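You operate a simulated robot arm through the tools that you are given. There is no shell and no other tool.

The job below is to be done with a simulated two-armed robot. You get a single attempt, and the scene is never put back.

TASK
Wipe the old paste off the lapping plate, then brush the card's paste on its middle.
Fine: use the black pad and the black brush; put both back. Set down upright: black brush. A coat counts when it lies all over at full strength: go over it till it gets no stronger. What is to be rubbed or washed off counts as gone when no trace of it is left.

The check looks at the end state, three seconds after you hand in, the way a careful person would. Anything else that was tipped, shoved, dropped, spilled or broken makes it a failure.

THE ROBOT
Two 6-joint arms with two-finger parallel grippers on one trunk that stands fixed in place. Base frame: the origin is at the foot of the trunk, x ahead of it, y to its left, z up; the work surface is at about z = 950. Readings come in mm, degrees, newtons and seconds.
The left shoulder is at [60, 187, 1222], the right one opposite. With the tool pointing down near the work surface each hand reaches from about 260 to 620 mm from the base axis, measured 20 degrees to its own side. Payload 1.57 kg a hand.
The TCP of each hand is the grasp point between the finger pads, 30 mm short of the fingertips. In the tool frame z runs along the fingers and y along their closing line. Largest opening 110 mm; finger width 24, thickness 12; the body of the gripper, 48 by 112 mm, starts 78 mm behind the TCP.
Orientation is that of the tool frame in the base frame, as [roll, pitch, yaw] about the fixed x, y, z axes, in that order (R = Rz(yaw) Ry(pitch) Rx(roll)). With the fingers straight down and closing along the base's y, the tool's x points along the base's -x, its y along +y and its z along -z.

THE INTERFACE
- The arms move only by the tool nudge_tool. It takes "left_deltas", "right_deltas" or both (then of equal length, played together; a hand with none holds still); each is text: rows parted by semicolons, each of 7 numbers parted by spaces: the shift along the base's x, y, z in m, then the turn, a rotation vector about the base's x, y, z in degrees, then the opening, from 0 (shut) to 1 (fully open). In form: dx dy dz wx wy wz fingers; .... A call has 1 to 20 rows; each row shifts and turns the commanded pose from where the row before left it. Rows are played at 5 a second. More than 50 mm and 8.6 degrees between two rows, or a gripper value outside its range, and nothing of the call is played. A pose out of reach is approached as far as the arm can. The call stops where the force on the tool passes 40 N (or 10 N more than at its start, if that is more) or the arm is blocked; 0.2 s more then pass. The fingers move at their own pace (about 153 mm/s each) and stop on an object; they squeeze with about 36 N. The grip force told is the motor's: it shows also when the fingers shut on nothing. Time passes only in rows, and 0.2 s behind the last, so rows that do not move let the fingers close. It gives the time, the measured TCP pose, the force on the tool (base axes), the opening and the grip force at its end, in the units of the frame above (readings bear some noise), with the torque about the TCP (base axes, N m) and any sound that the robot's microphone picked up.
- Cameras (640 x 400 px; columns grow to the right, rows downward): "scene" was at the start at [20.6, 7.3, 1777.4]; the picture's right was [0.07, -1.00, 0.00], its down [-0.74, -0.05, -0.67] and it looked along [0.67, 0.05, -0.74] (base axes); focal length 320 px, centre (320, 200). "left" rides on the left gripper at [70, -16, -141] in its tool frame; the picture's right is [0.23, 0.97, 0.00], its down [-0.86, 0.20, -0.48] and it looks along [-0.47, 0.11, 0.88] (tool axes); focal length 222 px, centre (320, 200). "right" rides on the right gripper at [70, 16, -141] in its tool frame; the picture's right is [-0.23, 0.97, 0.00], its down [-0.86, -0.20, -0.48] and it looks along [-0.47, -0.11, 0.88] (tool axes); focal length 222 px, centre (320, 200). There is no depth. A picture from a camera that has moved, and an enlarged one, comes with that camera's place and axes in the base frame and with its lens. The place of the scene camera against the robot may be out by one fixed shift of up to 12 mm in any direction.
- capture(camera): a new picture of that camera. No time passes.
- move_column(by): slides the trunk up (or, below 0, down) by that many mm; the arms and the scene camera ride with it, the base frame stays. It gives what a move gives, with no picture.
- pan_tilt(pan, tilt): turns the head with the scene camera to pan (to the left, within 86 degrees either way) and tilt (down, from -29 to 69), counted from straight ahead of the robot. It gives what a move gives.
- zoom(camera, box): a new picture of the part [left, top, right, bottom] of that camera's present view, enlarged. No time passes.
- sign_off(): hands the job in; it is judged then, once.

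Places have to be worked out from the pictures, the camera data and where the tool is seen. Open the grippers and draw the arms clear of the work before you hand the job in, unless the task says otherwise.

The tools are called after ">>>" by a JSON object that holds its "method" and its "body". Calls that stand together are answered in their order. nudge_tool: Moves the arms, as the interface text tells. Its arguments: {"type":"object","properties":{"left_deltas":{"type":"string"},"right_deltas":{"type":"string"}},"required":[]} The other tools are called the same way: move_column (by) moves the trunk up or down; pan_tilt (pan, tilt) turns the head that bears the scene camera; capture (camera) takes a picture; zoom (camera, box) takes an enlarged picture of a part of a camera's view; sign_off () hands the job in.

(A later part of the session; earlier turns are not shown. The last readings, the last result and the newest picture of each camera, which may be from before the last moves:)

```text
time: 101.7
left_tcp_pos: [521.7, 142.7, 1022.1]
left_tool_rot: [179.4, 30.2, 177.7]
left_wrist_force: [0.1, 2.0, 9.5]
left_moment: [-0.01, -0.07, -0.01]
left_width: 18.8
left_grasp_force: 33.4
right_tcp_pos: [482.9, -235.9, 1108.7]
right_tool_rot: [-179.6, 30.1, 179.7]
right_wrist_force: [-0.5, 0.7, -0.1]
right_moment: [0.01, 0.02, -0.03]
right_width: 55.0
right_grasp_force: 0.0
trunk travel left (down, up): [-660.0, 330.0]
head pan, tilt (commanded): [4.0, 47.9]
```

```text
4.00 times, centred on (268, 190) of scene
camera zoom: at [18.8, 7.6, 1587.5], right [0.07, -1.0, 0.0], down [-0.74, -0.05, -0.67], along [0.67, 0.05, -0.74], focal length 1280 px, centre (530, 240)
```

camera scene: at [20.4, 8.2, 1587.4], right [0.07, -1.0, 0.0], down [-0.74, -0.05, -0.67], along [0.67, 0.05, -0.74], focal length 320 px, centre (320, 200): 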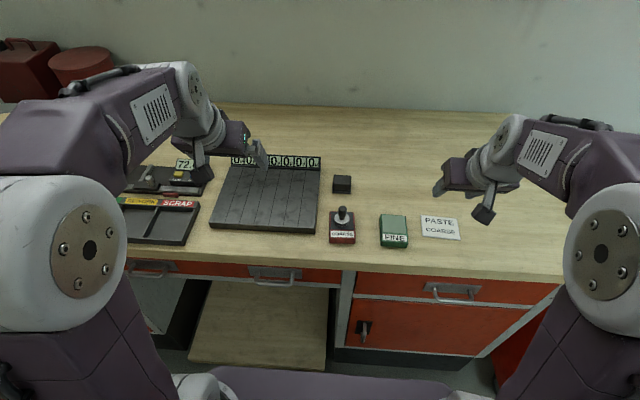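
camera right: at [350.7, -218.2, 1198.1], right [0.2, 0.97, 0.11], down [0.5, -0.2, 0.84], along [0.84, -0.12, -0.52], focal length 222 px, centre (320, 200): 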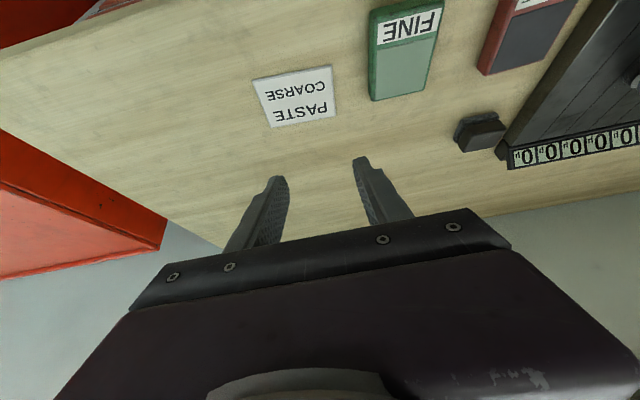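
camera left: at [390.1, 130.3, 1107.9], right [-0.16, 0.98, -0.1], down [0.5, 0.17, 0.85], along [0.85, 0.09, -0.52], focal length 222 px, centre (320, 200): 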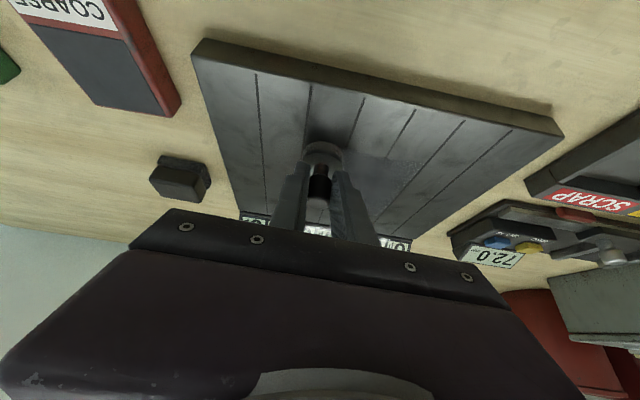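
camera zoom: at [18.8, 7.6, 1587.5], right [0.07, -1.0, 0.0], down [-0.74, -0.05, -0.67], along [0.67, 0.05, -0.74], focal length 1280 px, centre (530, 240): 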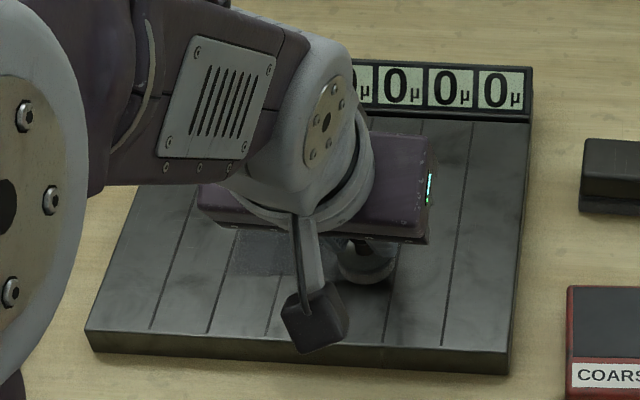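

A speckled film shows on the left. I lift high to look over the whole coat from both cameras.

>>> {"method": "nudge_tool", "body": {"left_deltas": "0 0 0.02 0 0 0 0; -0.005 0.01 0.045 0 0 0 0; -0.005 0.015 0.045 0 0 0 0; -0.005 0.015 0.045 0 0 0 0; 0 0 0 0 0 0 0"}}

>>> {"method": "zoom", "body": {"camera": "left", "box": [200, 0, 460, 180]}}

>>> {"method": "zoom", "body": {"camera": "scene", "box": [205, 140, 330, 240]}}

```text
time: 102.9
left_tcp_pos: [507.8, 184.4, 1176.2]
left_tool_rot: [179.3, 30.1, 177.6]
left_wrist_force: [0.1, 0.2, -0.8]
left_moment: [0.02, -0.01, 0.01]
left_width: 18.6
left_grasp_force: 32.7
right_tcp_pos: [484.5, -237.3, 1108.8]
right_tool_rot: [-179.4, 30.2, 179.7]
right_wrist_force: [0.9, -0.1, 0.5]
right_moment: [-0.01, -0.03, 0.0]
right_width: 55.0
right_grasp_force: 0.0
trunk travel left (down, up): [-660.0, 330.0]
head pan, tilt (commanded): [4.0, 47.9]
```

```text
2.22 times, centred on (330, 90) of left
camera zoom: at [376.0, 171.8, 1263.8], right [-0.16, 0.98, -0.1], down [0.51, 0.17, 0.84], along [0.85, 0.09, -0.53], focal length 494 px, centre (298, 444)
```

zoom: 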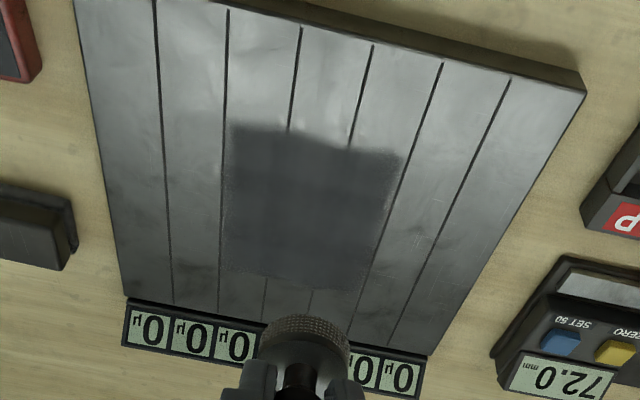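

```text
4.00 times, centred on (268, 190) of scene
camera zoom: at [20.9, 7.1, 1587.4], right [0.07, -1.0, 0.0], down [-0.74, -0.05, -0.67], along [0.67, 0.05, -0.74], focal length 1280 px, centre (530, 240)
```

zoom: 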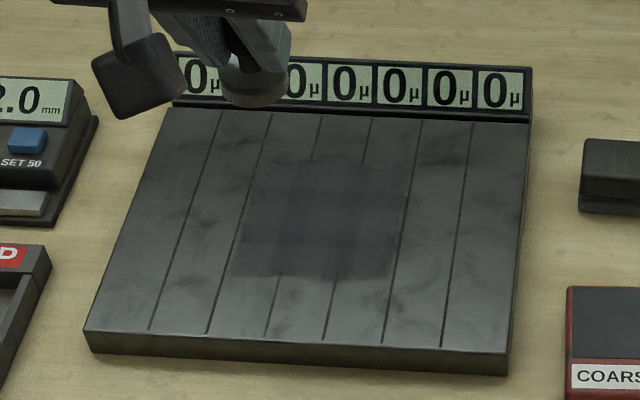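

The coat is a neat rectangle over the middle (x ≈ 521–625, y ≈ 127–223), somewhat weaker at the left and front. I re-dip the brush: back to the COARSE pad.

>>> {"method": "nudge_tool", "body": {"left_deltas": "-0.0047 -0.0396 -0.0222 0 0 0 0; -0.0047 -0.0396 -0.0222 0 0 0 0; -0.0047 -0.0396 -0.0222 0 0 0 0; -0.0047 -0.0396 -0.0222 0 0 0 0; -0.0047 -0.0396 -0.0222 0 0 0 0; 0 0 -0.02 0 0 0 0; 0 0 -0.02 0 0 0 0; 0 0 0 0 0 0 0"}}

>>> {"method": "zoom", "body": {"camera": "left", "box": [220, 80, 420, 220]}}

```text
time: 104.7
left_tcp_pos: [483.9, -15.3, 1024.0]
left_tool_rot: [179.3, 30.2, 177.7]
left_wrist_force: [0.4, 0.8, 0.2]
left_moment: [-0.02, -0.01, -0.02]
left_width: 18.9
left_grasp_force: 32.8
right_tcp_pos: [485.4, -238.2, 1111.0]
right_tool_rot: [-179.6, 30.2, 179.7]
right_wrist_force: [0.4, -0.1, -0.9]
right_moment: [-0.01, -0.03, 0.01]
right_width: 54.8
right_grasp_force: 0.0
trunk travel left (down, up): [-660.0, 330.0]
head pan, tilt (commanded): [4.0, 47.9]
```

```text
2.86 times, centred on (320, 150) of left
camera zoom: at [352.3, -26.7, 1111.2], right [-0.16, 0.98, -0.1], down [0.51, 0.17, 0.84], along [0.85, 0.09, -0.52], focal length 635 px, centre (320, 343)
```

zoom: 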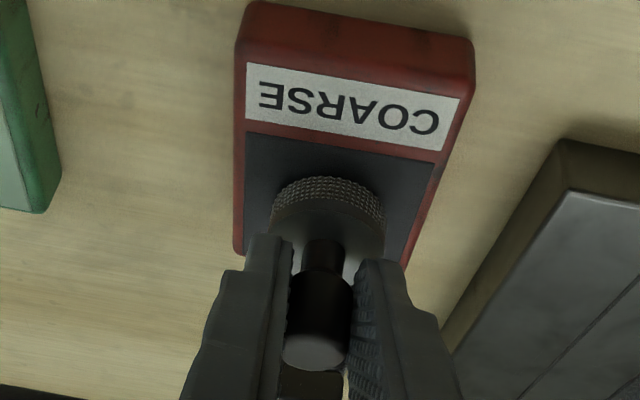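

The bristles look browner (partly used up). I press them onto the paste.

>>> {"method": "nudge_tool", "body": {"left_deltas": "0 0 -0.002 0 0 0 0; 0 0 -0.0015 0 0 0 0; 0 0 -0.0015 0 0 0 0; 0 0 -0.001 0 0 0 0; 0 0 0 0 0 0 0; 0 0 0 0 0 0 0"}}

>>> {"method": "zoom", "body": {"camera": "left", "box": [220, 80, 420, 220]}}

```text
time: 106.1
left_tcp_pos: [483.3, -14.3, 1018.8]
left_tool_rot: [179.3, 30.2, 177.7]
left_wrist_force: [1.1, 1.6, 6.6]
left_moment: [-0.02, -0.15, 0.03]
left_width: 18.6
left_grasp_force: 32.5
right_tcp_pos: [484.7, -237.4, 1109.8]
right_tool_rot: [-179.6, 30.1, 179.7]
right_wrist_force: [0.1, 0.1, -0.1]
right_moment: [-0.02, -0.01, 0.02]
right_width: 55.1
right_grasp_force: 0.0
trunk travel left (down, up): [-660.0, 330.0]
head pan, tilt (commanded): [4.0, 47.9]
```

```text
2.86 times, centred on (320, 150) of left
camera zoom: at [352.3, -26.5, 1106.0], right [-0.16, 0.98, -0.1], down [0.5, 0.17, 0.85], along [0.85, 0.09, -0.52], focal length 635 px, centre (320, 343)
```

zoom: 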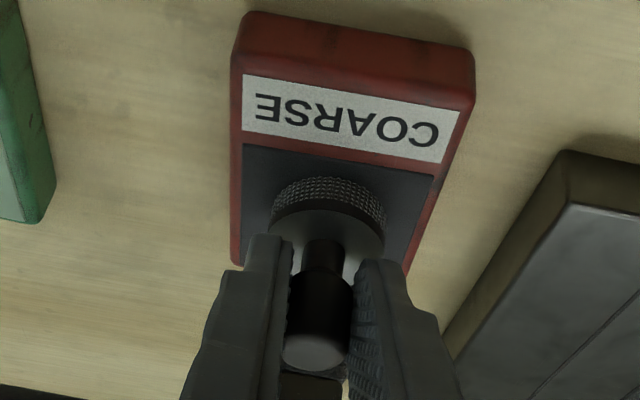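

Pressed with 6.6 N and the bristles darkened. I lift and return to the plate, starting at the front-left where the film is thinnest.

>>> {"method": "nudge_tool", "body": {"left_deltas": "0 0 -0.0005 0 0 0 0; 0 0 0 0 0 0 0; 0 0 0.005 0 0 0 0; 0 0 0.02 0 0 0 0; 0 0 0.022 0 0 0 0; 0.0068 0.0446 0 0 0 0 0; 0.0068 0.0446 0 0 0 0 0; 0.0068 0.0446 0 0 0 0 0; 0.0068 0.0446 0 0 0 0 0; 0.0068 0.0446 0 0 0 0 0; 0 0 -0.02 0 0 0 0; 0 0 -0.018 0 0 0 0; 0 0 0 0 0 0 0"}}

>>> {"method": "zoom", "body": {"camera": "left", "box": [200, 60, 460, 220]}}

```text
time: 108.9
left_tcp_pos: [518.1, 210.2, 1026.2]
left_tool_rot: [179.2, 30.1, 177.7]
left_wrist_force: [-0.5, 0.8, -0.4]
left_moment: [0.01, 0.01, -0.02]
left_width: 18.4
left_grasp_force: 33.3
right_tcp_pos: [483.5, -237.6, 1110.6]
right_tool_rot: [-179.6, 30.1, 179.6]
right_wrist_force: [0.3, 0.8, -0.1]
right_moment: [-0.02, -0.02, 0.03]
right_width: 54.9
right_grasp_force: 0.0
trunk travel left (down, up): [-660.0, 330.0]
head pan, tilt (commanded): [4.0, 47.9]
```

```text
2.46 times, centred on (330, 140) of left
camera zoom: at [386.1, 196.9, 1113.3], right [-0.16, 0.98, -0.1], down [0.51, 0.17, 0.85], along [0.85, 0.09, -0.52], focal length 547 px, centre (295, 348)
```

zoom: 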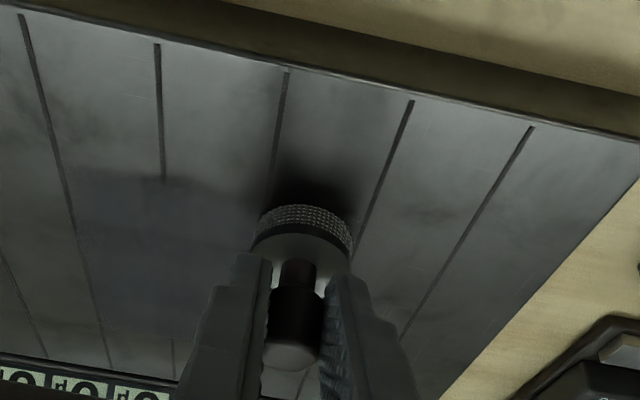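

Lower to contact here.

>>> {"method": "nudge_tool", "body": {"left_deltas": "0 0 -0.003 0 0 0 0; 0 0 -0.0015 0 0 0 0; 0 0 -0.0015 0 0 0 0; 0 0 0 0 0 0 0"}}

```text
time: 109.9
left_tcp_pos: [517.1, 210.3, 1022.0]
left_tool_rot: [179.4, 30.2, 177.7]
left_wrist_force: [0.9, 1.4, 3.4]
left_moment: [-0.03, -0.04, 0.02]
left_width: 18.5
left_grasp_force: 32.8
right_tcp_pos: [483.8, -238.2, 1109.5]
right_tool_rot: [-179.6, 30.1, 179.7]
right_wrist_force: [0.1, 0.3, 0.0]
right_moment: [0.04, -0.02, 0.0]
right_width: 55.0
right_grasp_force: 0.0
trunk travel left (down, up): [-660.0, 330.0]
head pan, tilt (commanded): [4.0, 47.9]
```

Light contact; I press slightly more and brush lanes at TCP x 518, 529, 540, 551.

>>> {"method": "nudge_tool", "body": {"left_deltas": "0 0.002 -0.0008 0 0 0 0; 0 -0.0172 0 0 0 0 0; 0 -0.0172 0 0 0 0 0; 0 -0.0172 0 0 0 0 0; 0 -0.0172 0 0 0 0 0; 0.011 0 0 0 0 0 0; 0 0.0172 0 0 0 0 0; 0 0.0172 0 0 0 0 0; 0 0.0172 0 0 0 0 0; 0 0.0172 0 0 0 0 0; 0.011 0 0 0 0 0 0; 0 -0.0172 0 0 0 0 0; 0 -0.0172 0 0 0 0 0; 0 -0.0172 0 0 0 0 0; 0 -0.0172 0 0 0 0 0; 0 0 0 0 0 0 0"}}

>>> {"method": "nudge_tool", "body": {"left_deltas": "0.011 0 0 0 0 0 0; 0 0.0172 0 0 0 0 0; 0 0.0172 0 0 0 0 0; 0 0.0172 0 0 0 0 0; 0 0.0172 0 0 0 0 0; 0.011 0 0 0 0 0 0; 0 -0.0172 0 0 0 0 0; 0 -0.0172 0 0 0 0 0; 0 -0.0172 0 0 0 0 0; 0 -0.0172 0 0 0 0 0; 0.011 0 0 0 0 0 0; 0 0.0172 0 0 0 0 0; 0 0.0172 0 0 0 0 0; 0 0.0172 0 0 0 0 0; 0 0.0172 0 0 0 0 0; 0 0 0 0 0 0 0"}}

```text
time: 113.3
left_tcp_pos: [539.2, 143.0, 1021.0]
left_tool_rot: [179.4, 30.2, 177.7]
left_wrist_force: [0.3, 3.2, 11.3]
left_moment: [0.0, -0.26, 0.03]
left_width: 18.4
left_grasp_force: 32.4
right_tcp_pos: [483.2, -236.6, 1109.8]
right_tool_rot: [-179.6, 30.2, 179.7]
right_wrist_force: [0.3, 0.5, -0.4]
right_moment: [0.01, -0.01, 0.0]
right_width: 54.9
right_grasp_force: 0.1
trunk travel left (down, up): [-660.0, 330.0]
head pan, tilt (commanded): [4.0, 47.9]
```

```text
time: 116.7
left_tcp_pos: [569.9, 210.8, 1021.6]
left_tool_rot: [179.1, 30.3, 177.7]
left_wrist_force: [-0.3, -2.8, 12.7]
left_moment: [-0.27, -0.14, -0.07]
left_width: 18.6
left_grasp_force: 32.6
right_tcp_pos: [483.1, -239.2, 1109.7]
right_tool_rot: [-179.7, 30.2, 179.7]
right_wrist_force: [0.2, -0.7, 0.4]
right_moment: [0.0, 0.01, 0.0]
right_width: 55.0
right_grasp_force: 0.1
trunk travel left (down, up): [-660.0, 330.0]
head pan, tilt (commanded): [4.0, 47.9]
```

Two more lanes toward the far side (TCP x 581 and 592), then lift and inspect.

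>>> {"method": "nudge_tool", "body": {"left_deltas": "0.011 0 0 0 0 0 0; 0 -0.0172 0 0 0 0 0; 0 -0.0172 0 0 0 0 0; 0 -0.0172 0 0 0 0 0; 0 -0.0172 0 0 0 0 0; 0.011 0 0 0 0 0 0; 0 0.0172 0 0 0 0 0; 0 0.0172 0 0 0 0 0; 0 0.0172 0 0 0 0 0; 0 0.0172 0 0 0 0 0; 0 0 0 0 0 0 0"}}

>>> {"method": "nudge_tool", "body": {"left_deltas": "0 0 0.02 0 0 0 0; -0.02 -0.006 0.044 0 0 0 0; -0.022 -0.006 0.043 0 0 0 0; -0.022 -0.006 0.043 0 0 0 0; -0.02 -0.006 0 0 0 0 0; 0 0 0 0 0 0 0"}}

>>> {"method": "zoom", "body": {"camera": "left", "box": [200, 0, 460, 180]}}

>>> {"method": "zoom", "body": {"camera": "scene", "box": [205, 140, 330, 240]}}

```text
time: 119.1
left_tcp_pos: [592.5, 209.6, 1019.5]
left_tool_rot: [179.2, 30.2, 177.8]
left_wrist_force: [0.1, -1.3, 8.6]
left_moment: [-0.17, -0.2, -0.03]
left_width: 18.6
left_grasp_force: 32.9
right_tcp_pos: [483.2, -238.8, 1109.7]
right_tool_rot: [-179.7, 30.1, 179.7]
right_wrist_force: [0.3, 0.1, 0.1]
right_moment: [-0.03, -0.03, 0.01]
right_width: 54.7
right_grasp_force: 0.0
trunk travel left (down, up): [-660.0, 330.0]
head pan, tilt (commanded): [4.0, 47.9]
```

```text
time: 120.5
left_tcp_pos: [508.9, 187.3, 1169.4]
left_tool_rot: [179.3, 30.0, 177.8]
left_wrist_force: [-0.3, 0.5, -1.3]
left_moment: [-0.01, 0.0, 0.0]
left_width: 18.3
left_grasp_force: 33.3
right_tcp_pos: [485.0, -237.1, 1109.3]
right_tool_rot: [-179.6, 30.0, 179.6]
right_wrist_force: [0.2, 0.7, 0.4]
right_moment: [0.0, 0.01, 0.01]
right_width: 55.0
right_grasp_force: 0.1
trunk travel left (down, up): [-660.0, 330.0]
head pan, tilt (commanded): [4.0, 47.9]
```

```text
2.22 times, centred on (330, 90) of left
camera zoom: at [379.0, 174.8, 1256.8], right [-0.16, 0.98, -0.1], down [0.51, 0.17, 0.84], along [0.85, 0.09, -0.53], focal length 494 px, centre (298, 444)
```

zoom: 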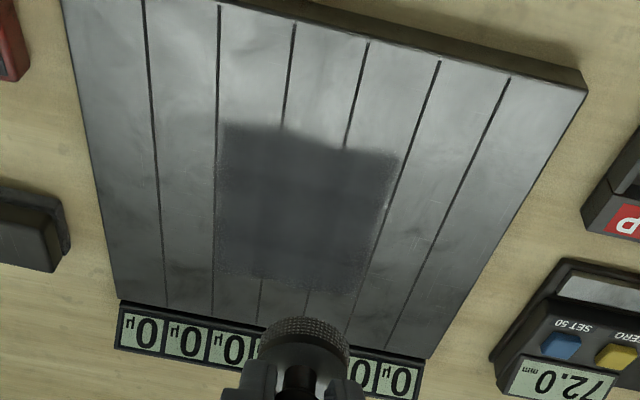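

```text
4.00 times, centred on (268, 190) of scene
camera zoom: at [21.4, 7.6, 1587.4], right [0.07, -1.0, 0.0], down [-0.74, -0.05, -0.67], along [0.67, 0.05, -0.74], focal length 1280 px, centre (530, 240)
```

zoom: 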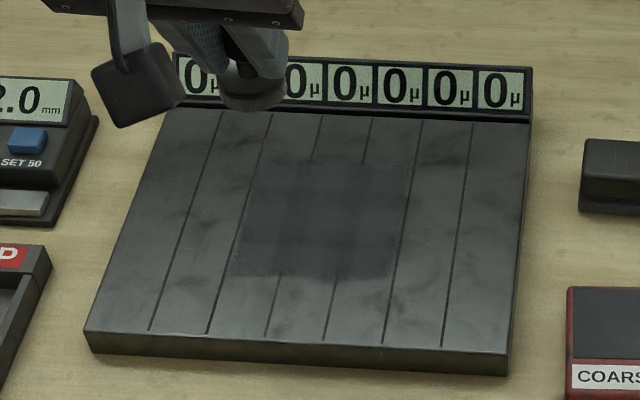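

The coat is stronger. I zoom closer to judge evenness.

>>> {"method": "zoom", "body": {"camera": "scene", "box": [250, 170, 320, 215]}}

>>> {"method": "zoom", "body": {"camera": "left", "box": [280, 40, 390, 140]}}

```text
8.89 times, centred on (285, 192) of scene
camera zoom: at [21.4, 7.6, 1587.4], right [0.07, -1.0, 0.0], down [-0.74, -0.05, -0.67], along [0.67, 0.05, -0.74], focal length 2845 px, centre (631, 267)
```

zoom: 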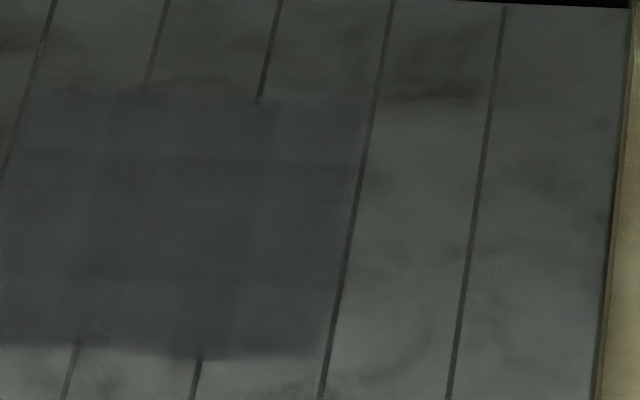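

```text
4.00 times, centred on (335, 90) of left
camera zoom: at [379.0, 174.8, 1256.8], right [-0.16, 0.98, -0.1], down [0.51, 0.17, 0.84], along [0.85, 0.09, -0.53], focal length 888 px, centre (260, 640)
```

zoom: 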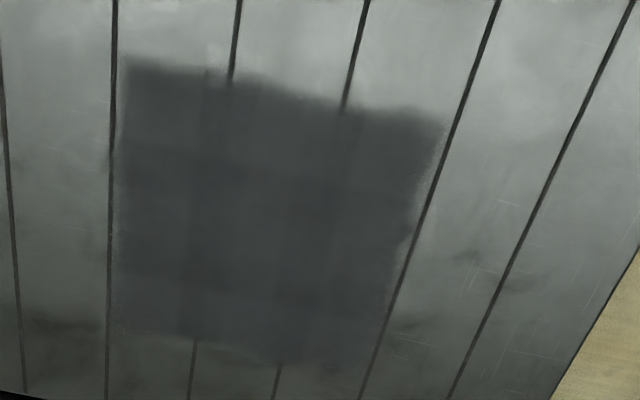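

The film is even inside with soft edges. I dip again and go over it once more to see whether it still gets stronger.

>>> {"method": "nudge_tool", "body": {"left_deltas": "-0.0049 -0.0402 -0.0209 0 0 0 0; -0.0049 -0.0402 -0.0209 0 0 0 0; -0.0049 -0.0402 -0.0209 0 0 0 0; -0.0049 -0.0402 -0.0209 0 0 0 0; -0.0049 -0.0402 -0.0209 0 0 0 0; 0 0 -0.02 0 0 0 0; 0 0 -0.018 0 0 0 0; 0 0 -0.005 0 0 0 0; 0 0 -0.002 0 0 0 0; 0 0 -0.0015 0 0 0 0; 0 0 0 0 0 0 0"}}

>>> {"method": "zoom", "body": {"camera": "left", "box": [220, 80, 420, 220]}}

```text
time: 122.9
left_tcp_pos: [486.2, -13.1, 1019.2]
left_tool_rot: [179.2, 30.0, 177.8]
left_wrist_force: [-0.4, 0.9, -0.8]
left_moment: [-0.02, 0.02, -0.03]
left_width: 18.7
left_grasp_force: 32.9
right_tcp_pos: [484.2, -236.6, 1109.9]
right_tool_rot: [-179.6, 30.1, 179.7]
right_wrist_force: [0.8, 0.8, 0.2]
right_moment: [-0.01, -0.03, 0.01]
right_width: 55.0
right_grasp_force: 0.1
trunk travel left (down, up): [-660.0, 330.0]
head pan, tilt (commanded): [4.0, 47.9]
```

```text
2.86 times, centred on (320, 150) of left
camera zoom: at [354.7, -26.2, 1106.1], right [-0.16, 0.98, -0.1], down [0.51, 0.17, 0.84], along [0.85, 0.09, -0.52], focal length 635 px, centre (320, 343)
```

zoom: 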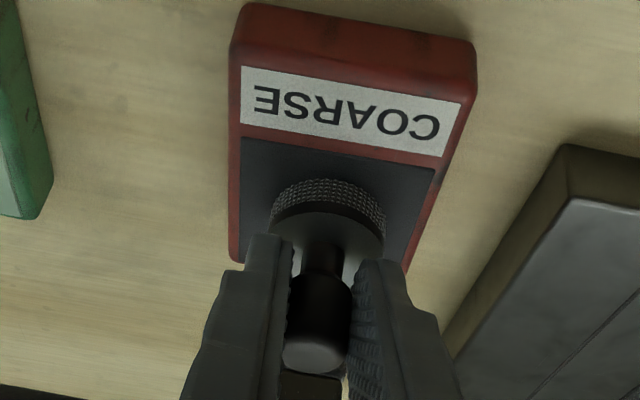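

>>> {"method": "nudge_tool", "body": {"left_deltas": "0 0 -0.0015 0 0 0 0; 0 0 -0.001 0 0 0 0; 0 0 0 0 0 0 0; 0 0 0 0 0 0 0"}}

```text
time: 123.9
left_tcp_pos: [486.0, -12.3, 1018.8]
left_tool_rot: [179.4, 30.2, 177.7]
left_wrist_force: [3.9, 1.9, 18.5]
left_moment: [-0.09, -0.32, 0.04]
left_width: 18.6
left_grasp_force: 33.0
right_tcp_pos: [483.4, -236.3, 1111.3]
right_tool_rot: [-179.6, 30.2, 179.7]
right_wrist_force: [0.3, -0.1, -0.5]
right_moment: [-0.01, 0.03, 0.01]
right_width: 54.8
right_grasp_force: 0.0
trunk travel left (down, up): [-660.0, 330.0]
head pan, tilt (commanded): [4.0, 47.9]
```

Well dipped (18 N). I go to the far-right corner of the coat and set down for lanes toward the front.

>>> {"method": "nudge_tool", "body": {"left_deltas": "0 0 0.005 0 0 0 0; 0 0 0.02 0 0 0 0; 0 0 0.022 0 0 0 0; 0.0218 0.0308 0 0 0 0 0; 0.0218 0.0308 0 0 0 0 0; 0.0218 0.0308 0 0 0 0 0; 0.0218 0.0308 0 0 0 0 0; 0.0218 0.0308 0 0 0 0 0; 0 0 -0.02 0 0 0 0; 0 0 -0.018 0 0 0 0; 0 0 -0.004 0 0 0 0; 0 0 -0.002 0 0 0 0; 0 0 0 0 0 0 0"}}

```text
time: 126.7
left_tcp_pos: [594.8, 140.5, 1019.5]
left_tool_rot: [179.3, 30.3, 177.7]
left_wrist_force: [1.2, 2.1, 7.4]
left_moment: [-0.04, -0.19, 0.03]
left_width: 18.2
left_grasp_force: 32.8
right_tcp_pos: [484.1, -237.7, 1109.9]
right_tool_rot: [-179.6, 30.1, 179.6]
right_wrist_force: [-0.1, 0.1, 0.2]
right_moment: [-0.01, -0.01, -0.02]
right_width: 54.9
right_grasp_force: 0.1
trunk travel left (down, up): [-660.0, 330.0]
head pan, tilt (commanded): [4.0, 47.9]
```

Contact at 7 N. Lanes now from far to near: TCP x 595, 583, 571.

>>> {"method": "nudge_tool", "body": {"left_deltas": "0 0.0182 0 0 0 0 0; 0 0.0182 0 0 0 0 0; 0 0.0182 0 0 0 0 0; 0 0.0182 0 0 0 0 0; -0.012 0 0 0 0 0 0; 0 -0.0182 0 0 0 0 0; 0 -0.0182 0 0 0 0 0; 0 -0.0182 0 0 0 0 0; 0 -0.0182 0 0 0 0 0; -0.012 0 0 0 0 0 0; 0 0.0182 0 0 0 0 0; 0 0.0182 0 0 0 0 0; 0 0.0182 0 0 0 0 0; 0 0.0182 0 0 0 0 0; -0.012 0 0 0 0 0 0; 0 -0.0182 0 0 0 0 0; 0 -0.0182 0 0 0 0 0; 0 -0.0182 0 0 0 0 0; 0 -0.0182 0 0 0 0 0; 0 0 0 0 0 0 0"}}

>>> {"method": "nudge_tool", "body": {"left_deltas": "-0.012 0 0 0 0 0 0; 0 0.0182 0 0 0 0 0; 0 0.0182 0 0 0 0 0; 0 0.0182 0 0 0 0 0; 0 0.0182 0 0 0 0 0; -0.012 0 0 0 0 0 0; 0 -0.0182 0 0 0 0 0; 0 -0.0182 0 0 0 0 0; 0 -0.0182 0 0 0 0 0; 0 -0.0182 0 0 0 0 0; -0.012 0 0 0 0 0 0; 0 0.0182 0 0 0 0 0; 0 0.0182 0 0 0 0 0; 0 0.0182 0 0 0 0 0; 0 0.0182 0 0 0 0 0; -0.008 0 0 0 0 0 0; 0 -0.0182 0 0 0 0 0; 0 -0.0182 0 0 0 0 0; 0 -0.0182 0 0 0 0 0; 0 -0.0182 0 0 0 0 0"}}

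```text
time: 130.9
left_tcp_pos: [557.9, 140.4, 1020.3]
left_tool_rot: [179.2, 30.3, 177.7]
left_wrist_force: [-1.0, 2.1, 9.9]
left_moment: [-0.01, -0.08, 0.04]
left_width: 18.6
left_grasp_force: 33.1
right_tcp_pos: [482.4, -236.7, 1110.9]
right_tool_rot: [-179.5, 30.2, 179.7]
right_wrist_force: [1.0, -0.4, 0.1]
right_moment: [-0.01, -0.01, 0.0]
right_width: 55.2
right_grasp_force: 0.1
trunk travel left (down, up): [-660.0, 330.0]
head pan, tilt (commanded): [4.0, 47.9]
```

```text
time: 135.1
left_tcp_pos: [514.2, 141.0, 1021.2]
left_tool_rot: [179.2, 30.3, 177.7]
left_wrist_force: [0.0, 3.0, 12.1]
left_moment: [0.01, -0.09, 0.04]
left_width: 18.6
left_grasp_force: 32.0
right_tcp_pos: [483.7, -237.8, 1110.8]
right_tool_rot: [-179.6, 30.1, 179.7]
right_wrist_force: [0.2, -0.3, 0.6]
right_moment: [0.0, -0.02, -0.05]
right_width: 54.9
right_grasp_force: 0.1
trunk travel left (down, up): [-660.0, 330.0]
head pan, tilt (commanded): [4.0, 47.9]
```

Full pass done. I lift the brush high and look at the coat again.

>>> {"method": "nudge_tool", "body": {"left_deltas": "0 0 0.02 0 0 0 0; -0.002 0.015 0.044 0 0 0 0; -0.002 0.015 0.043 0 0 0 0; -0.002 0.015 0.043 0 0 0 0; 0 0 0 0 0 0 0"}}

>>> {"method": "zoom", "body": {"camera": "left", "box": [200, 0, 460, 180]}}

>>> {"method": "zoom", "body": {"camera": "scene", "box": [205, 140, 330, 240]}}

>>> {"method": "zoom", "body": {"camera": "left", "box": [280, 40, 390, 140]}}

>>> {"method": "zoom", "body": {"camera": "scene", "box": [250, 170, 320, 215]}}

```text
time: 136.3
left_tcp_pos: [507.7, 183.6, 1170.3]
left_tool_rot: [179.3, 30.1, 177.5]
left_wrist_force: [0.1, 0.0, -1.8]
left_moment: [0.04, 0.03, -0.05]
left_width: 18.4
left_grasp_force: 33.4
right_tcp_pos: [483.6, -237.1, 1108.2]
right_tool_rot: [-179.6, 30.1, 179.8]
right_wrist_force: [0.5, 0.4, 0.0]
right_moment: [-0.01, 0.03, 0.02]
right_width: 54.9
right_grasp_force: 0.2
trunk travel left (down, up): [-660.0, 330.0]
head pan, tilt (commanded): [4.0, 47.9]
```

```text
2.22 times, centred on (330, 90) of left
camera zoom: at [377.1, 171.2, 1256.8], right [-0.16, 0.98, -0.1], down [0.51, 0.17, 0.84], along [0.85, 0.09, -0.52], focal length 494 px, centre (298, 444)
```

zoom: 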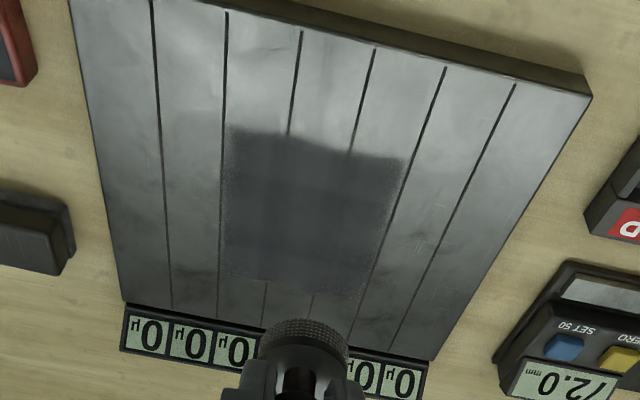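

```text
4.00 times, centred on (268, 190) of scene
camera zoom: at [20.8, 7.3, 1587.4], right [0.07, -1.0, 0.0], down [-0.74, -0.05, -0.67], along [0.67, 0.05, -0.74], focal length 1280 px, centre (530, 240)
```

zoom: 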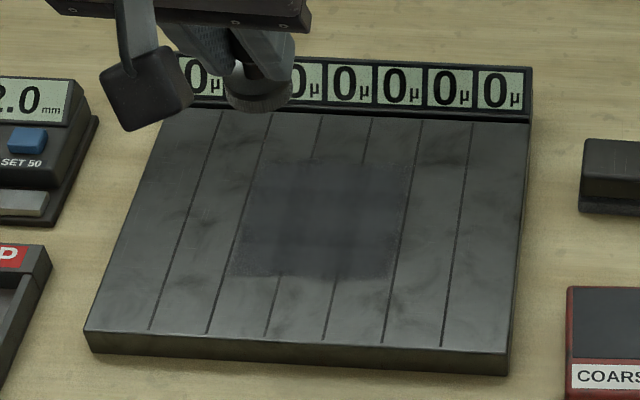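

```text
4.00 times, centred on (335, 90) of left
camera zoom: at [377.1, 171.2, 1256.8], right [-0.16, 0.98, -0.1], down [0.51, 0.17, 0.84], along [0.85, 0.09, -0.52], focal length 888 px, centre (260, 640)
```

zoom: 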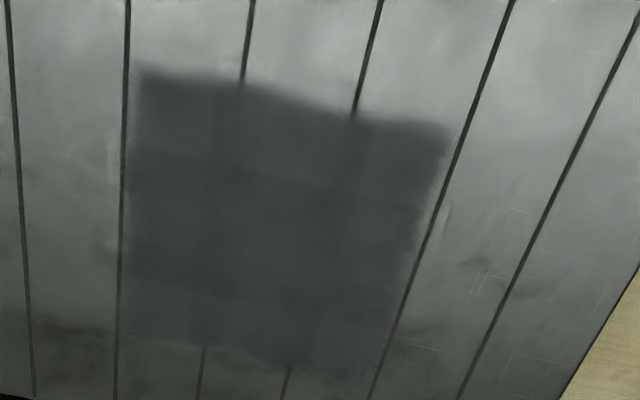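

```text
8.89 times, centred on (285, 192) of scene
camera zoom: at [20.8, 7.3, 1587.4], right [0.07, -1.0, 0.0], down [-0.74, -0.05, -0.67], along [0.67, 0.05, -0.74], focal length 2845 px, centre (631, 267)
```

zoom: 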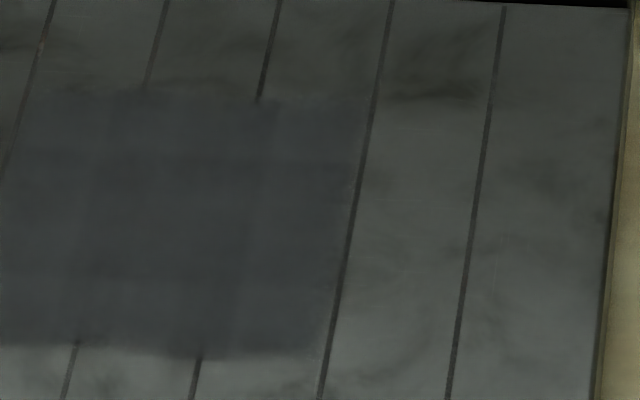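

The strength looks unchanged versus the previous pass. I compare the left part and the edges more closely.

>>> {"method": "zoom", "body": {"camera": "scene", "box": [225, 172, 295, 217]}}

>>> {"method": "zoom", "body": {"camera": "left", "box": [285, 45, 345, 95]}}

>>> {"method": "zoom", "body": {"camera": "left", "box": [330, 55, 390, 105]}}

>>> {"method": "zoom", "body": {"camera": "left", "box": [285, 90, 365, 145]}}

```text
8.89 times, centred on (260, 194) of scene
camera zoom: at [20.8, 7.3, 1587.4], right [0.07, -1.0, 0.0], down [-0.74, -0.05, -0.67], along [0.67, 0.05, -0.74], focal length 2845 px, centre (853, 249)
```

zoom: 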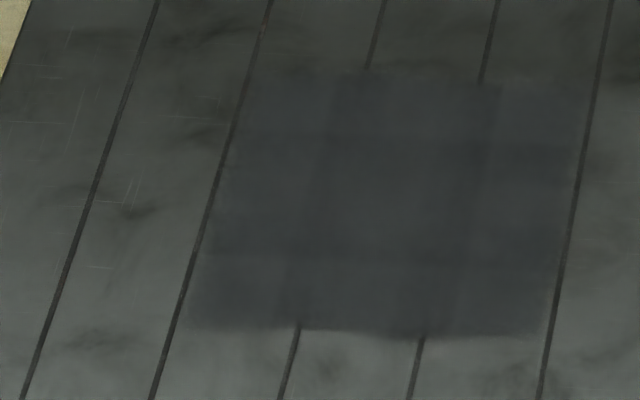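

```text
8.00 times, centred on (315, 70) of left
camera zoom: at [377.1, 171.2, 1256.8], right [-0.16, 0.98, -0.1], down [0.51, 0.17, 0.84], along [0.85, 0.09, -0.52], focal length 1777 px, centre (360, 1240)
```

zoom: 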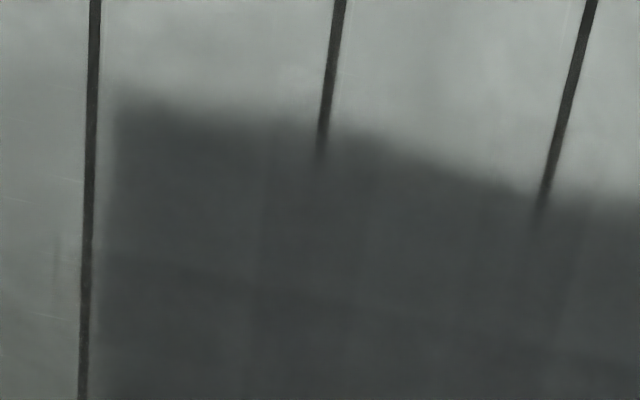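

```text
8.00 times, centred on (360, 80) of left
camera zoom: at [377.1, 171.2, 1256.8], right [-0.16, 0.98, -0.1], down [0.51, 0.17, 0.84], along [0.85, 0.09, -0.52], focal length 1777 px, centre (0, 1160)
```

zoom: 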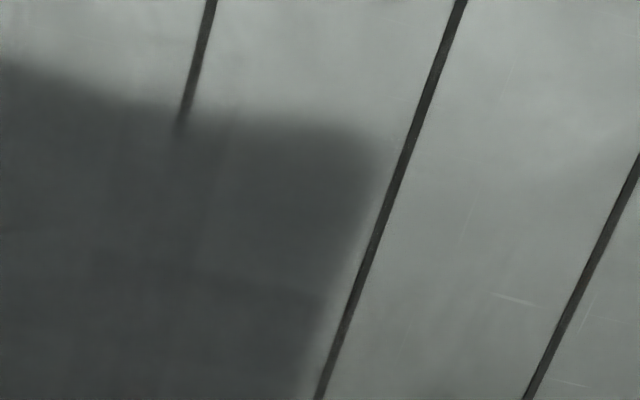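

```text
7.27 times, centred on (325, 118) of left
camera zoom: at [377.1, 171.2, 1256.8], right [-0.16, 0.98, -0.1], down [0.51, 0.17, 0.84], along [0.85, 0.09, -0.52], focal length 1615 px, centre (284, 800)
```

zoom: 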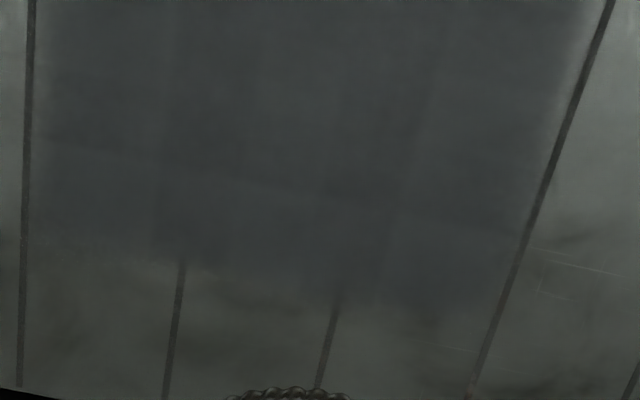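

The interior is uniform. To be sure that the edges too are at full strength I'll dip once more and run the brush round the perimeter and across again, then compare.

>>> {"method": "nudge_tool", "body": {"left_deltas": "-0.0045 -0.0394 -0.0211 0 0 0 0; -0.0045 -0.0394 -0.0211 0 0 0 0; -0.0045 -0.0394 -0.0211 0 0 0 0; -0.0045 -0.0394 -0.0211 0 0 0 0; -0.0045 -0.0394 -0.0211 0 0 0 0; 0 0 -0.02 0 0 0 0; 0 0 -0.018 0 0 0 0; 0 0 -0.005 0 0 0 0; 0 0 -0.002 0 0 0 0; 0 0 -0.0015 0 0 0 0; 0 0 -0.0013 0 0 0 0; 0 0 -0.0005 0 0 0 0; 0 0 0 0 0 0 0"}}

```text
time: 139.1
left_tcp_pos: [486.2, -11.8, 1017.9]
left_tool_rot: [179.4, 30.5, 177.7]
left_wrist_force: [3.8, 2.6, 22.0]
left_moment: [-0.02, -0.38, 0.03]
left_width: 18.1
left_grasp_force: 32.5
right_tcp_pos: [482.6, -236.6, 1109.9]
right_tool_rot: [-179.6, 30.2, 179.8]
right_wrist_force: [0.2, 1.2, -0.4]
right_moment: [0.0, -0.01, -0.01]
right_width: 55.0
right_grasp_force: 0.1
trunk travel left (down, up): [-660.0, 330.0]
head pan, tilt (commanded): [4.0, 47.9]
```

Dipped. Back to the plate, to the front-right corner of the coat.

>>> {"method": "nudge_tool", "body": {"left_deltas": "0 0 0.005 0 0 0 0; 0 0 0.02 0 0 0 0; 0 0 0.022 0 0 0 0; 0.007 0.0378 0 0 0 0 0; 0.007 0.0378 0 0 0 0 0; 0.007 0.0378 0 0 0 0 0; 0.007 0.0378 0 0 0 0 0; 0 0 -0.02 0 0 0 0; 0 0 -0.018 0 0 0 0; 0 0 -0.004 0 0 0 0; 0 0 -0.001 0 0 0 0; 0 0 0 0 0 0 0"}}

```text
time: 141.7
left_tcp_pos: [514.6, 139.8, 1020.3]
left_tool_rot: [179.3, 30.2, 177.8]
left_wrist_force: [0.7, 0.8, 6.4]
left_moment: [-0.03, -0.08, 0.01]
left_width: 18.2
left_grasp_force: 33.2
right_tcp_pos: [483.5, -236.8, 1110.3]
right_tool_rot: [-179.6, 30.1, 179.6]
right_wrist_force: [-0.9, -1.0, -0.8]
right_moment: [-0.02, 0.01, 0.02]
right_width: 55.1
right_grasp_force: 0.1
trunk travel left (down, up): [-660.0, 330.0]
head pan, tilt (commanded): [4.0, 47.9]
```

Contact 6 N. Perimeter: along the front edge (+y), left edge (+x), far edge (-y), right edge (-x).

>>> {"method": "nudge_tool", "body": {"left_deltas": "0 0.019 0 0 0 0 0; 0 0.019 0 0 0 0 0; 0 0.019 0 0 0 0 0; 0 0.0185 0 0 0 0 0; 0.0165 0 0 0 0 0 0; 0.0165 0 0 0 0 0 0; 0.0165 0 0 0 0 0 0; 0.0165 0 0 0 0 0 0; 0.0165 0 0 0 0 0 0; 0 -0.019 0 0 0 0 0; 0 -0.019 0 0 0 0 0; 0 -0.019 0 0 0 0 0; 0 -0.0185 0 0 0 0 0; -0.0165 0 0 0 0 0 0; -0.0165 0 0 0 0 0 0; -0.0165 0 0 0 0 0 0; -0.0165 0 0 0 0 0 0; -0.0165 0 0 0 0 0 0; 0 0 0 0 0 0 0"}}

```text
time: 145.7
left_tcp_pos: [512.8, 139.4, 1019.8]
left_tool_rot: [179.3, 30.2, 177.7]
left_wrist_force: [2.5, 0.1, 9.6]
left_moment: [-0.08, -0.33, 0.03]
left_width: 18.5
left_grasp_force: 32.4
right_tcp_pos: [484.5, -237.1, 1109.5]
right_tool_rot: [-179.6, 30.1, 179.7]
right_wrist_force: [0.2, 0.0, 0.0]
right_moment: [0.01, 0.01, -0.05]
right_width: 55.1
right_grasp_force: 0.0
trunk travel left (down, up): [-660.0, 330.0]
head pan, tilt (commanded): [4.0, 47.9]
```

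Now crosswise strokes along x at y lanes 153, 166, 179 and so on.

>>> {"method": "nudge_tool", "body": {"left_deltas": "0 0.0145 0 0 0 0 0; 0.0165 0 0 0 0 0 0; 0.0165 0 0 0 0 0 0; 0.0165 0 0 0 0 0 0; 0.0165 0 0 0 0 0 0; 0.0165 0 0 0 0 0 0; 0 0.0145 0 0 0 0 0; -0.0165 0 0 0 0 0 0; -0.0165 0 0 0 0 0 0; -0.0165 0 0 0 0 0 0; -0.0165 0 0 0 0 0 0; -0.0165 0 0 0 0 0 0; 0 0.0145 0 0 0 0 0; 0.0165 0 0 0 0 0 0; 0.0165 0 0 0 0 0 0; 0.0165 0 0 0 0 0 0; 0.0165 0 0 0 0 0 0; 0.0165 0 0 0 0 0 0; 0 0 0 0 0 0 0"}}

>>> {"method": "nudge_tool", "body": {"left_deltas": "0 0.0145 0 0 0 0 0; -0.0165 0 0 0 0 0 0; -0.0165 0 0 0 0 0 0; -0.0165 0 0 0 0 0 0; -0.0165 0 0 0 0 0 0; -0.0165 0 0 0 0 0 0; 0 0.0145 0 0 0 0 0; 0.0165 0 0 0 0 0 0; 0.0165 0 0 0 0 0 0; 0.0165 0 0 0 0 0 0; 0.0165 0 0 0 0 0 0; 0.0165 0 0 0 0 0 0; 0 0 0 0 0 0 0"}}

```text
time: 149.7
left_tcp_pos: [598.1, 182.9, 1020.6]
left_tool_rot: [179.4, 30.2, 177.6]
left_wrist_force: [0.7, -0.6, 3.5]
left_moment: [-0.05, -0.05, 0.0]
left_width: 18.5
left_grasp_force: 32.7
right_tcp_pos: [485.5, -237.5, 1110.3]
right_tool_rot: [-179.6, 30.1, 179.7]
right_wrist_force: [-0.3, -0.5, 0.5]
right_moment: [-0.01, -0.02, -0.01]
right_width: 55.1
right_grasp_force: 0.0
trunk travel left (down, up): [-660.0, 330.0]
head pan, tilt (commanded): [4.0, 47.9]
```

```text
time: 152.5
left_tcp_pos: [596.4, 212.8, 1020.0]
left_tool_rot: [179.2, 30.2, 177.7]
left_wrist_force: [-0.2, 0.5, 4.6]
left_moment: [-0.05, -0.07, 0.03]
left_width: 18.7
left_grasp_force: 32.9
right_tcp_pos: [483.4, -238.0, 1110.1]
right_tool_rot: [-179.7, 30.1, 179.6]
right_wrist_force: [-0.2, 0.4, -0.6]
right_moment: [0.0, -0.02, 0.0]
right_width: 54.9
right_grasp_force: 0.1
trunk travel left (down, up): [-660.0, 330.0]
head pan, tilt (commanded): [4.0, 47.9]
```

I lift to the same viewpoint as before and compare the coat's strength and outline.

>>> {"method": "nudge_tool", "body": {"left_deltas": "0 0 0.02 0 0 0 0; -0.022 -0.007 0.043 0 0 0 0; -0.022 -0.007 0.043 0 0 0 0; -0.022 -0.008 0.043 0 0 0 0; -0.022 -0.007 0 0 0 0 0; 0 0 0 0 0 0 0"}}

>>> {"method": "zoom", "body": {"camera": "left", "box": [200, 0, 460, 180]}}

>>> {"method": "zoom", "body": {"camera": "scene", "box": [205, 140, 330, 240]}}

>>> {"method": "zoom", "body": {"camera": "left", "box": [280, 40, 390, 140]}}

>>> {"method": "zoom", "body": {"camera": "scene", "box": [225, 172, 295, 217]}}

```text
time: 153.9
left_tcp_pos: [509.7, 184.1, 1169.1]
left_tool_rot: [179.4, 30.1, 177.6]
left_wrist_force: [0.3, -0.5, -1.1]
left_moment: [-0.03, 0.0, -0.01]
left_width: 18.7
left_grasp_force: 32.8
right_tcp_pos: [485.6, -237.5, 1109.0]
right_tool_rot: [-179.7, 30.0, 179.8]
right_wrist_force: [-0.5, 0.4, 0.1]
right_moment: [0.01, 0.01, 0.0]
right_width: 55.2
right_grasp_force: 0.0
trunk travel left (down, up): [-660.0, 330.0]
head pan, tilt (commanded): [4.0, 47.9]
```

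```text
2.22 times, centred on (330, 90) of left
camera zoom: at [378.3, 170.7, 1256.1], right [-0.16, 0.98, -0.1], down [0.51, 0.17, 0.84], along [0.85, 0.09, -0.53], focal length 494 px, centre (298, 444)
```

zoom: 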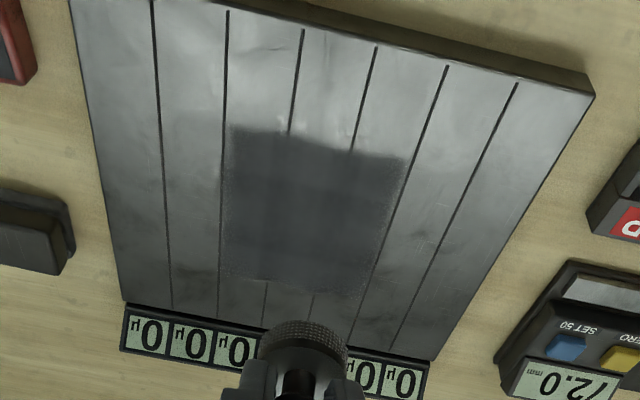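

```text
4.00 times, centred on (268, 190) of scene
camera zoom: at [21.5, 7.5, 1587.4], right [0.07, -1.0, 0.0], down [-0.74, -0.05, -0.67], along [0.67, 0.05, -0.74], focal length 1280 px, centre (530, 240)
```

zoom: 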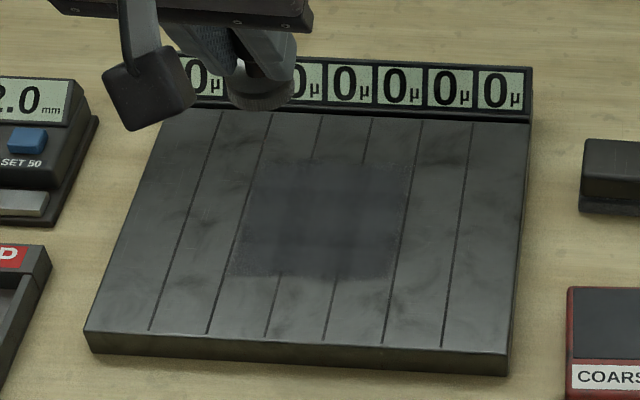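

```text
4.00 times, centred on (335, 90) of left
camera zoom: at [378.3, 170.7, 1256.1], right [-0.16, 0.98, -0.1], down [0.51, 0.17, 0.84], along [0.85, 0.09, -0.53], focal length 888 px, centre (260, 640)
```

zoom: 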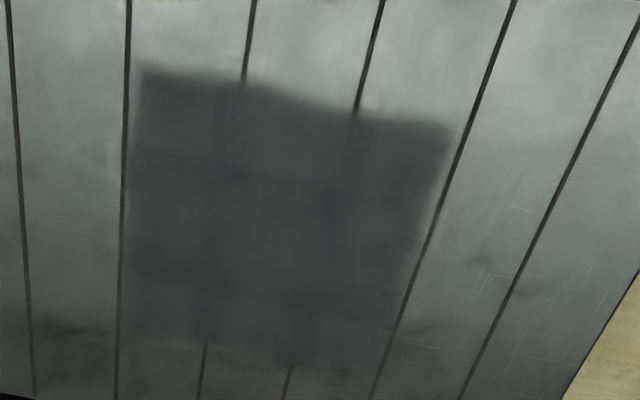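

```text
8.89 times, centred on (260, 194) of scene
camera zoom: at [21.5, 7.5, 1587.4], right [0.07, -1.0, 0.0], down [-0.74, -0.05, -0.67], along [0.67, 0.05, -0.74], focal length 2845 px, centre (853, 249)
```

zoom: 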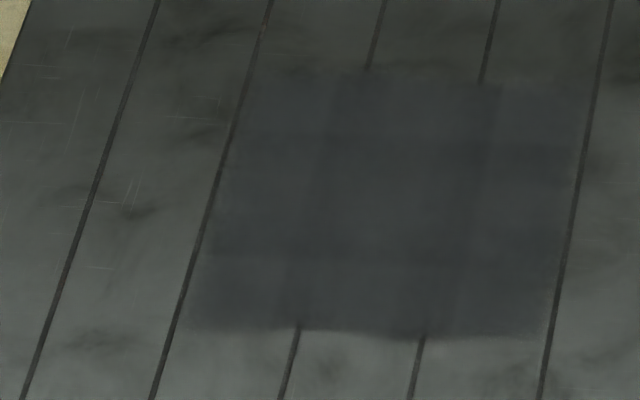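

No change any more in strength or outline: the coat is saturated. Now I bring the brush back to stand on the COARSE pad for handing over to the right hand.

>>> {"method": "nudge_tool", "body": {"left_deltas": "-0.0048 -0.0393 -0.021 0 0 0 0; -0.0048 -0.0393 -0.021 0 0 0 0; -0.0048 -0.0393 -0.021 0 0 0 0; -0.0048 -0.0393 -0.021 0 0 0 0; -0.0048 -0.0393 -0.021 0 0 0 0; 0 0 -0.02 0 0 0 0; 0 0 -0.018 0 0 0 0; 0 0 -0.005 0 0 0 0; 0 0 -0.002 0 0 0 0; 0 0 -0.0012 0 0 0 0; 0 0 -0.001 0 0 0 0; 0 0 0 0 0 0 0"}}

>>> {"method": "zoom", "body": {"camera": "left", "box": [220, 80, 420, 220]}}

```text
time: 156.5
left_tcp_pos: [483.9, -12.8, 1018.3]
left_tool_rot: [179.4, 30.2, 177.7]
left_wrist_force: [3.7, 1.3, 14.0]
left_moment: [-0.07, -0.33, 0.01]
left_width: 18.6
left_grasp_force: 33.4
right_tcp_pos: [483.2, -236.8, 1109.9]
right_tool_rot: [-179.6, 30.1, 179.7]
right_wrist_force: [0.3, 0.3, 0.0]
right_moment: [-0.01, -0.05, -0.02]
right_width: 55.1
right_grasp_force: 0.0
trunk travel left (down, up): [-660.0, 330.0]
head pan, tilt (commanded): [4.0, 47.9]
```

```text
2.86 times, centred on (320, 150) of left
camera zoom: at [353.3, -26.3, 1104.4], right [-0.16, 0.98, -0.11], down [0.5, 0.17, 0.85], along [0.85, 0.08, -0.52], focal length 635 px, centre (320, 343)
```

zoom: 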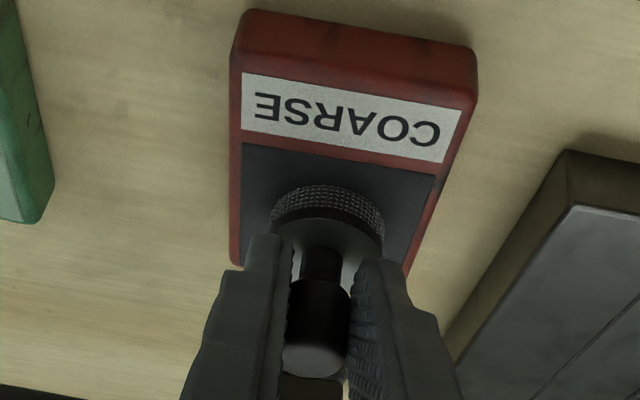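

Seated at 14 N. I ease up 1 mm and open the fingers.

>>> {"method": "nudge_tool", "body": {"left_deltas": "0 0 0.001 0 0 0 0; 0 0 0 0 0 0 0; 0 0 0 0 0 0 0.25; 0 0 0 0 0 0 0.4; 0 0 0 0 0 0 0.5; 0 0 0 0 0 0 0.5"}}

>>> {"method": "zoom", "body": {"camera": "left", "box": [220, 80, 420, 220]}}

```text
time: 157.9
left_tcp_pos: [484.1, -12.6, 1017.1]
left_tool_rot: [179.3, 30.2, 177.7]
left_wrist_force: [-0.1, 1.4, 0.0]
left_moment: [0.01, -0.01, 0.01]
left_width: 54.9
left_grasp_force: 0.1
right_tcp_pos: [483.8, -237.2, 1109.5]
right_tool_rot: [-179.7, 30.1, 179.6]
right_wrist_force: [-0.9, 0.0, 0.1]
right_moment: [-0.01, 0.0, 0.04]
right_width: 55.2
right_grasp_force: 0.1
trunk travel left (down, up): [-660.0, 330.0]
head pan, tilt (commanded): [4.0, 47.9]
```

```text
2.86 times, centred on (320, 150) of left
camera zoom: at [353.8, -26.5, 1104.0], right [-0.16, 0.98, -0.1], down [0.51, 0.17, 0.84], along [0.85, 0.09, -0.53], focal length 635 px, centre (320, 343)
```

zoom: 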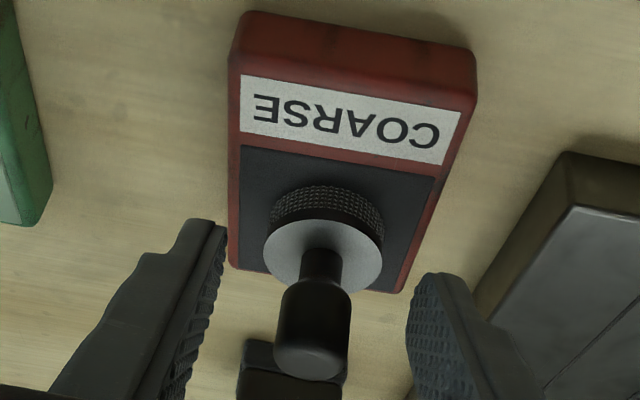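

The brush stands upright on the pad. The left hand lifts straight up and withdraws to its own side.

>>> {"method": "nudge_tool", "body": {"left_deltas": "0 0 0.02 0 0 0 0.5; 0 0 0.03 0 0 0 0.5; 0 0 0.035 0 0 0 0.5; 0 0.04 0.025 0 0 0 0.5; 0 0.045 0.015 0 0 0 0.5; 0 0.045 0.015 0 0 0 0.5; 0 0.045 0.01 0 0 0 0.5; 0 0.045 0 0 0 0 0.5; 0 0.03 0 0 0 0 0.5; 0 0 0 0 0 0 0.5"}}

>>> {"method": "capture", "body": {"camera": "scene"}}

>>> {"method": "zoom", "body": {"camera": "scene", "box": [205, 140, 425, 260]}}

```text
time: 160.1
left_tcp_pos: [484.7, 236.2, 1167.6]
left_tool_rot: [179.2, 30.1, 177.7]
left_wrist_force: [0.2, 0.0, -1.0]
left_moment: [0.02, -0.02, 0.0]
left_width: 55.0
left_grasp_force: 0.0
right_tcp_pos: [484.5, -239.2, 1110.3]
right_tool_rot: [-179.7, 30.1, 179.8]
right_wrist_force: [-0.6, 0.3, 0.1]
right_moment: [-0.01, -0.01, -0.03]
right_width: 55.1
right_grasp_force: 0.1
trunk travel left (down, up): [-660.0, 330.0]
head pan, tilt (commanded): [4.0, 47.9]
```

```text
taken
camera scene: at [20.4, 6.8, 1587.4], right [0.07, -1.0, 0.0], down [-0.74, -0.05, -0.67], along [0.67, 0.05, -0.74], focal length 320 px, centre (320, 200)
```

scene: 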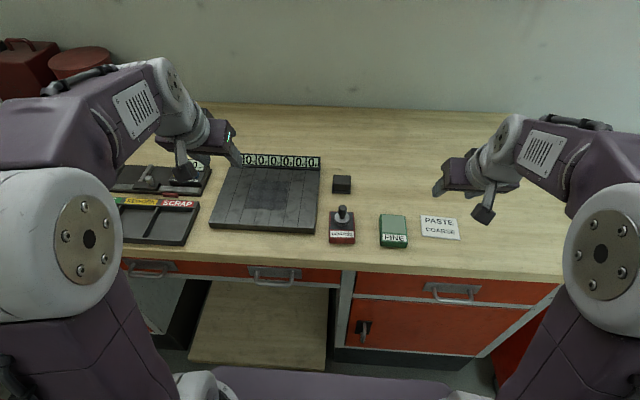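

```text
2.91 times, centred on (315, 200) of scene
camera zoom: at [20.4, 6.8, 1587.4], right [0.07, -1.0, 0.0], down [-0.74, -0.05, -0.67], along [0.67, 0.05, -0.74], focal length 931 px, centre (334, 200)
```

zoom: 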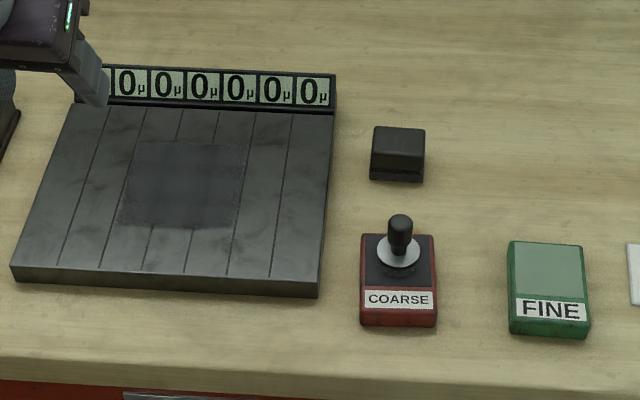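

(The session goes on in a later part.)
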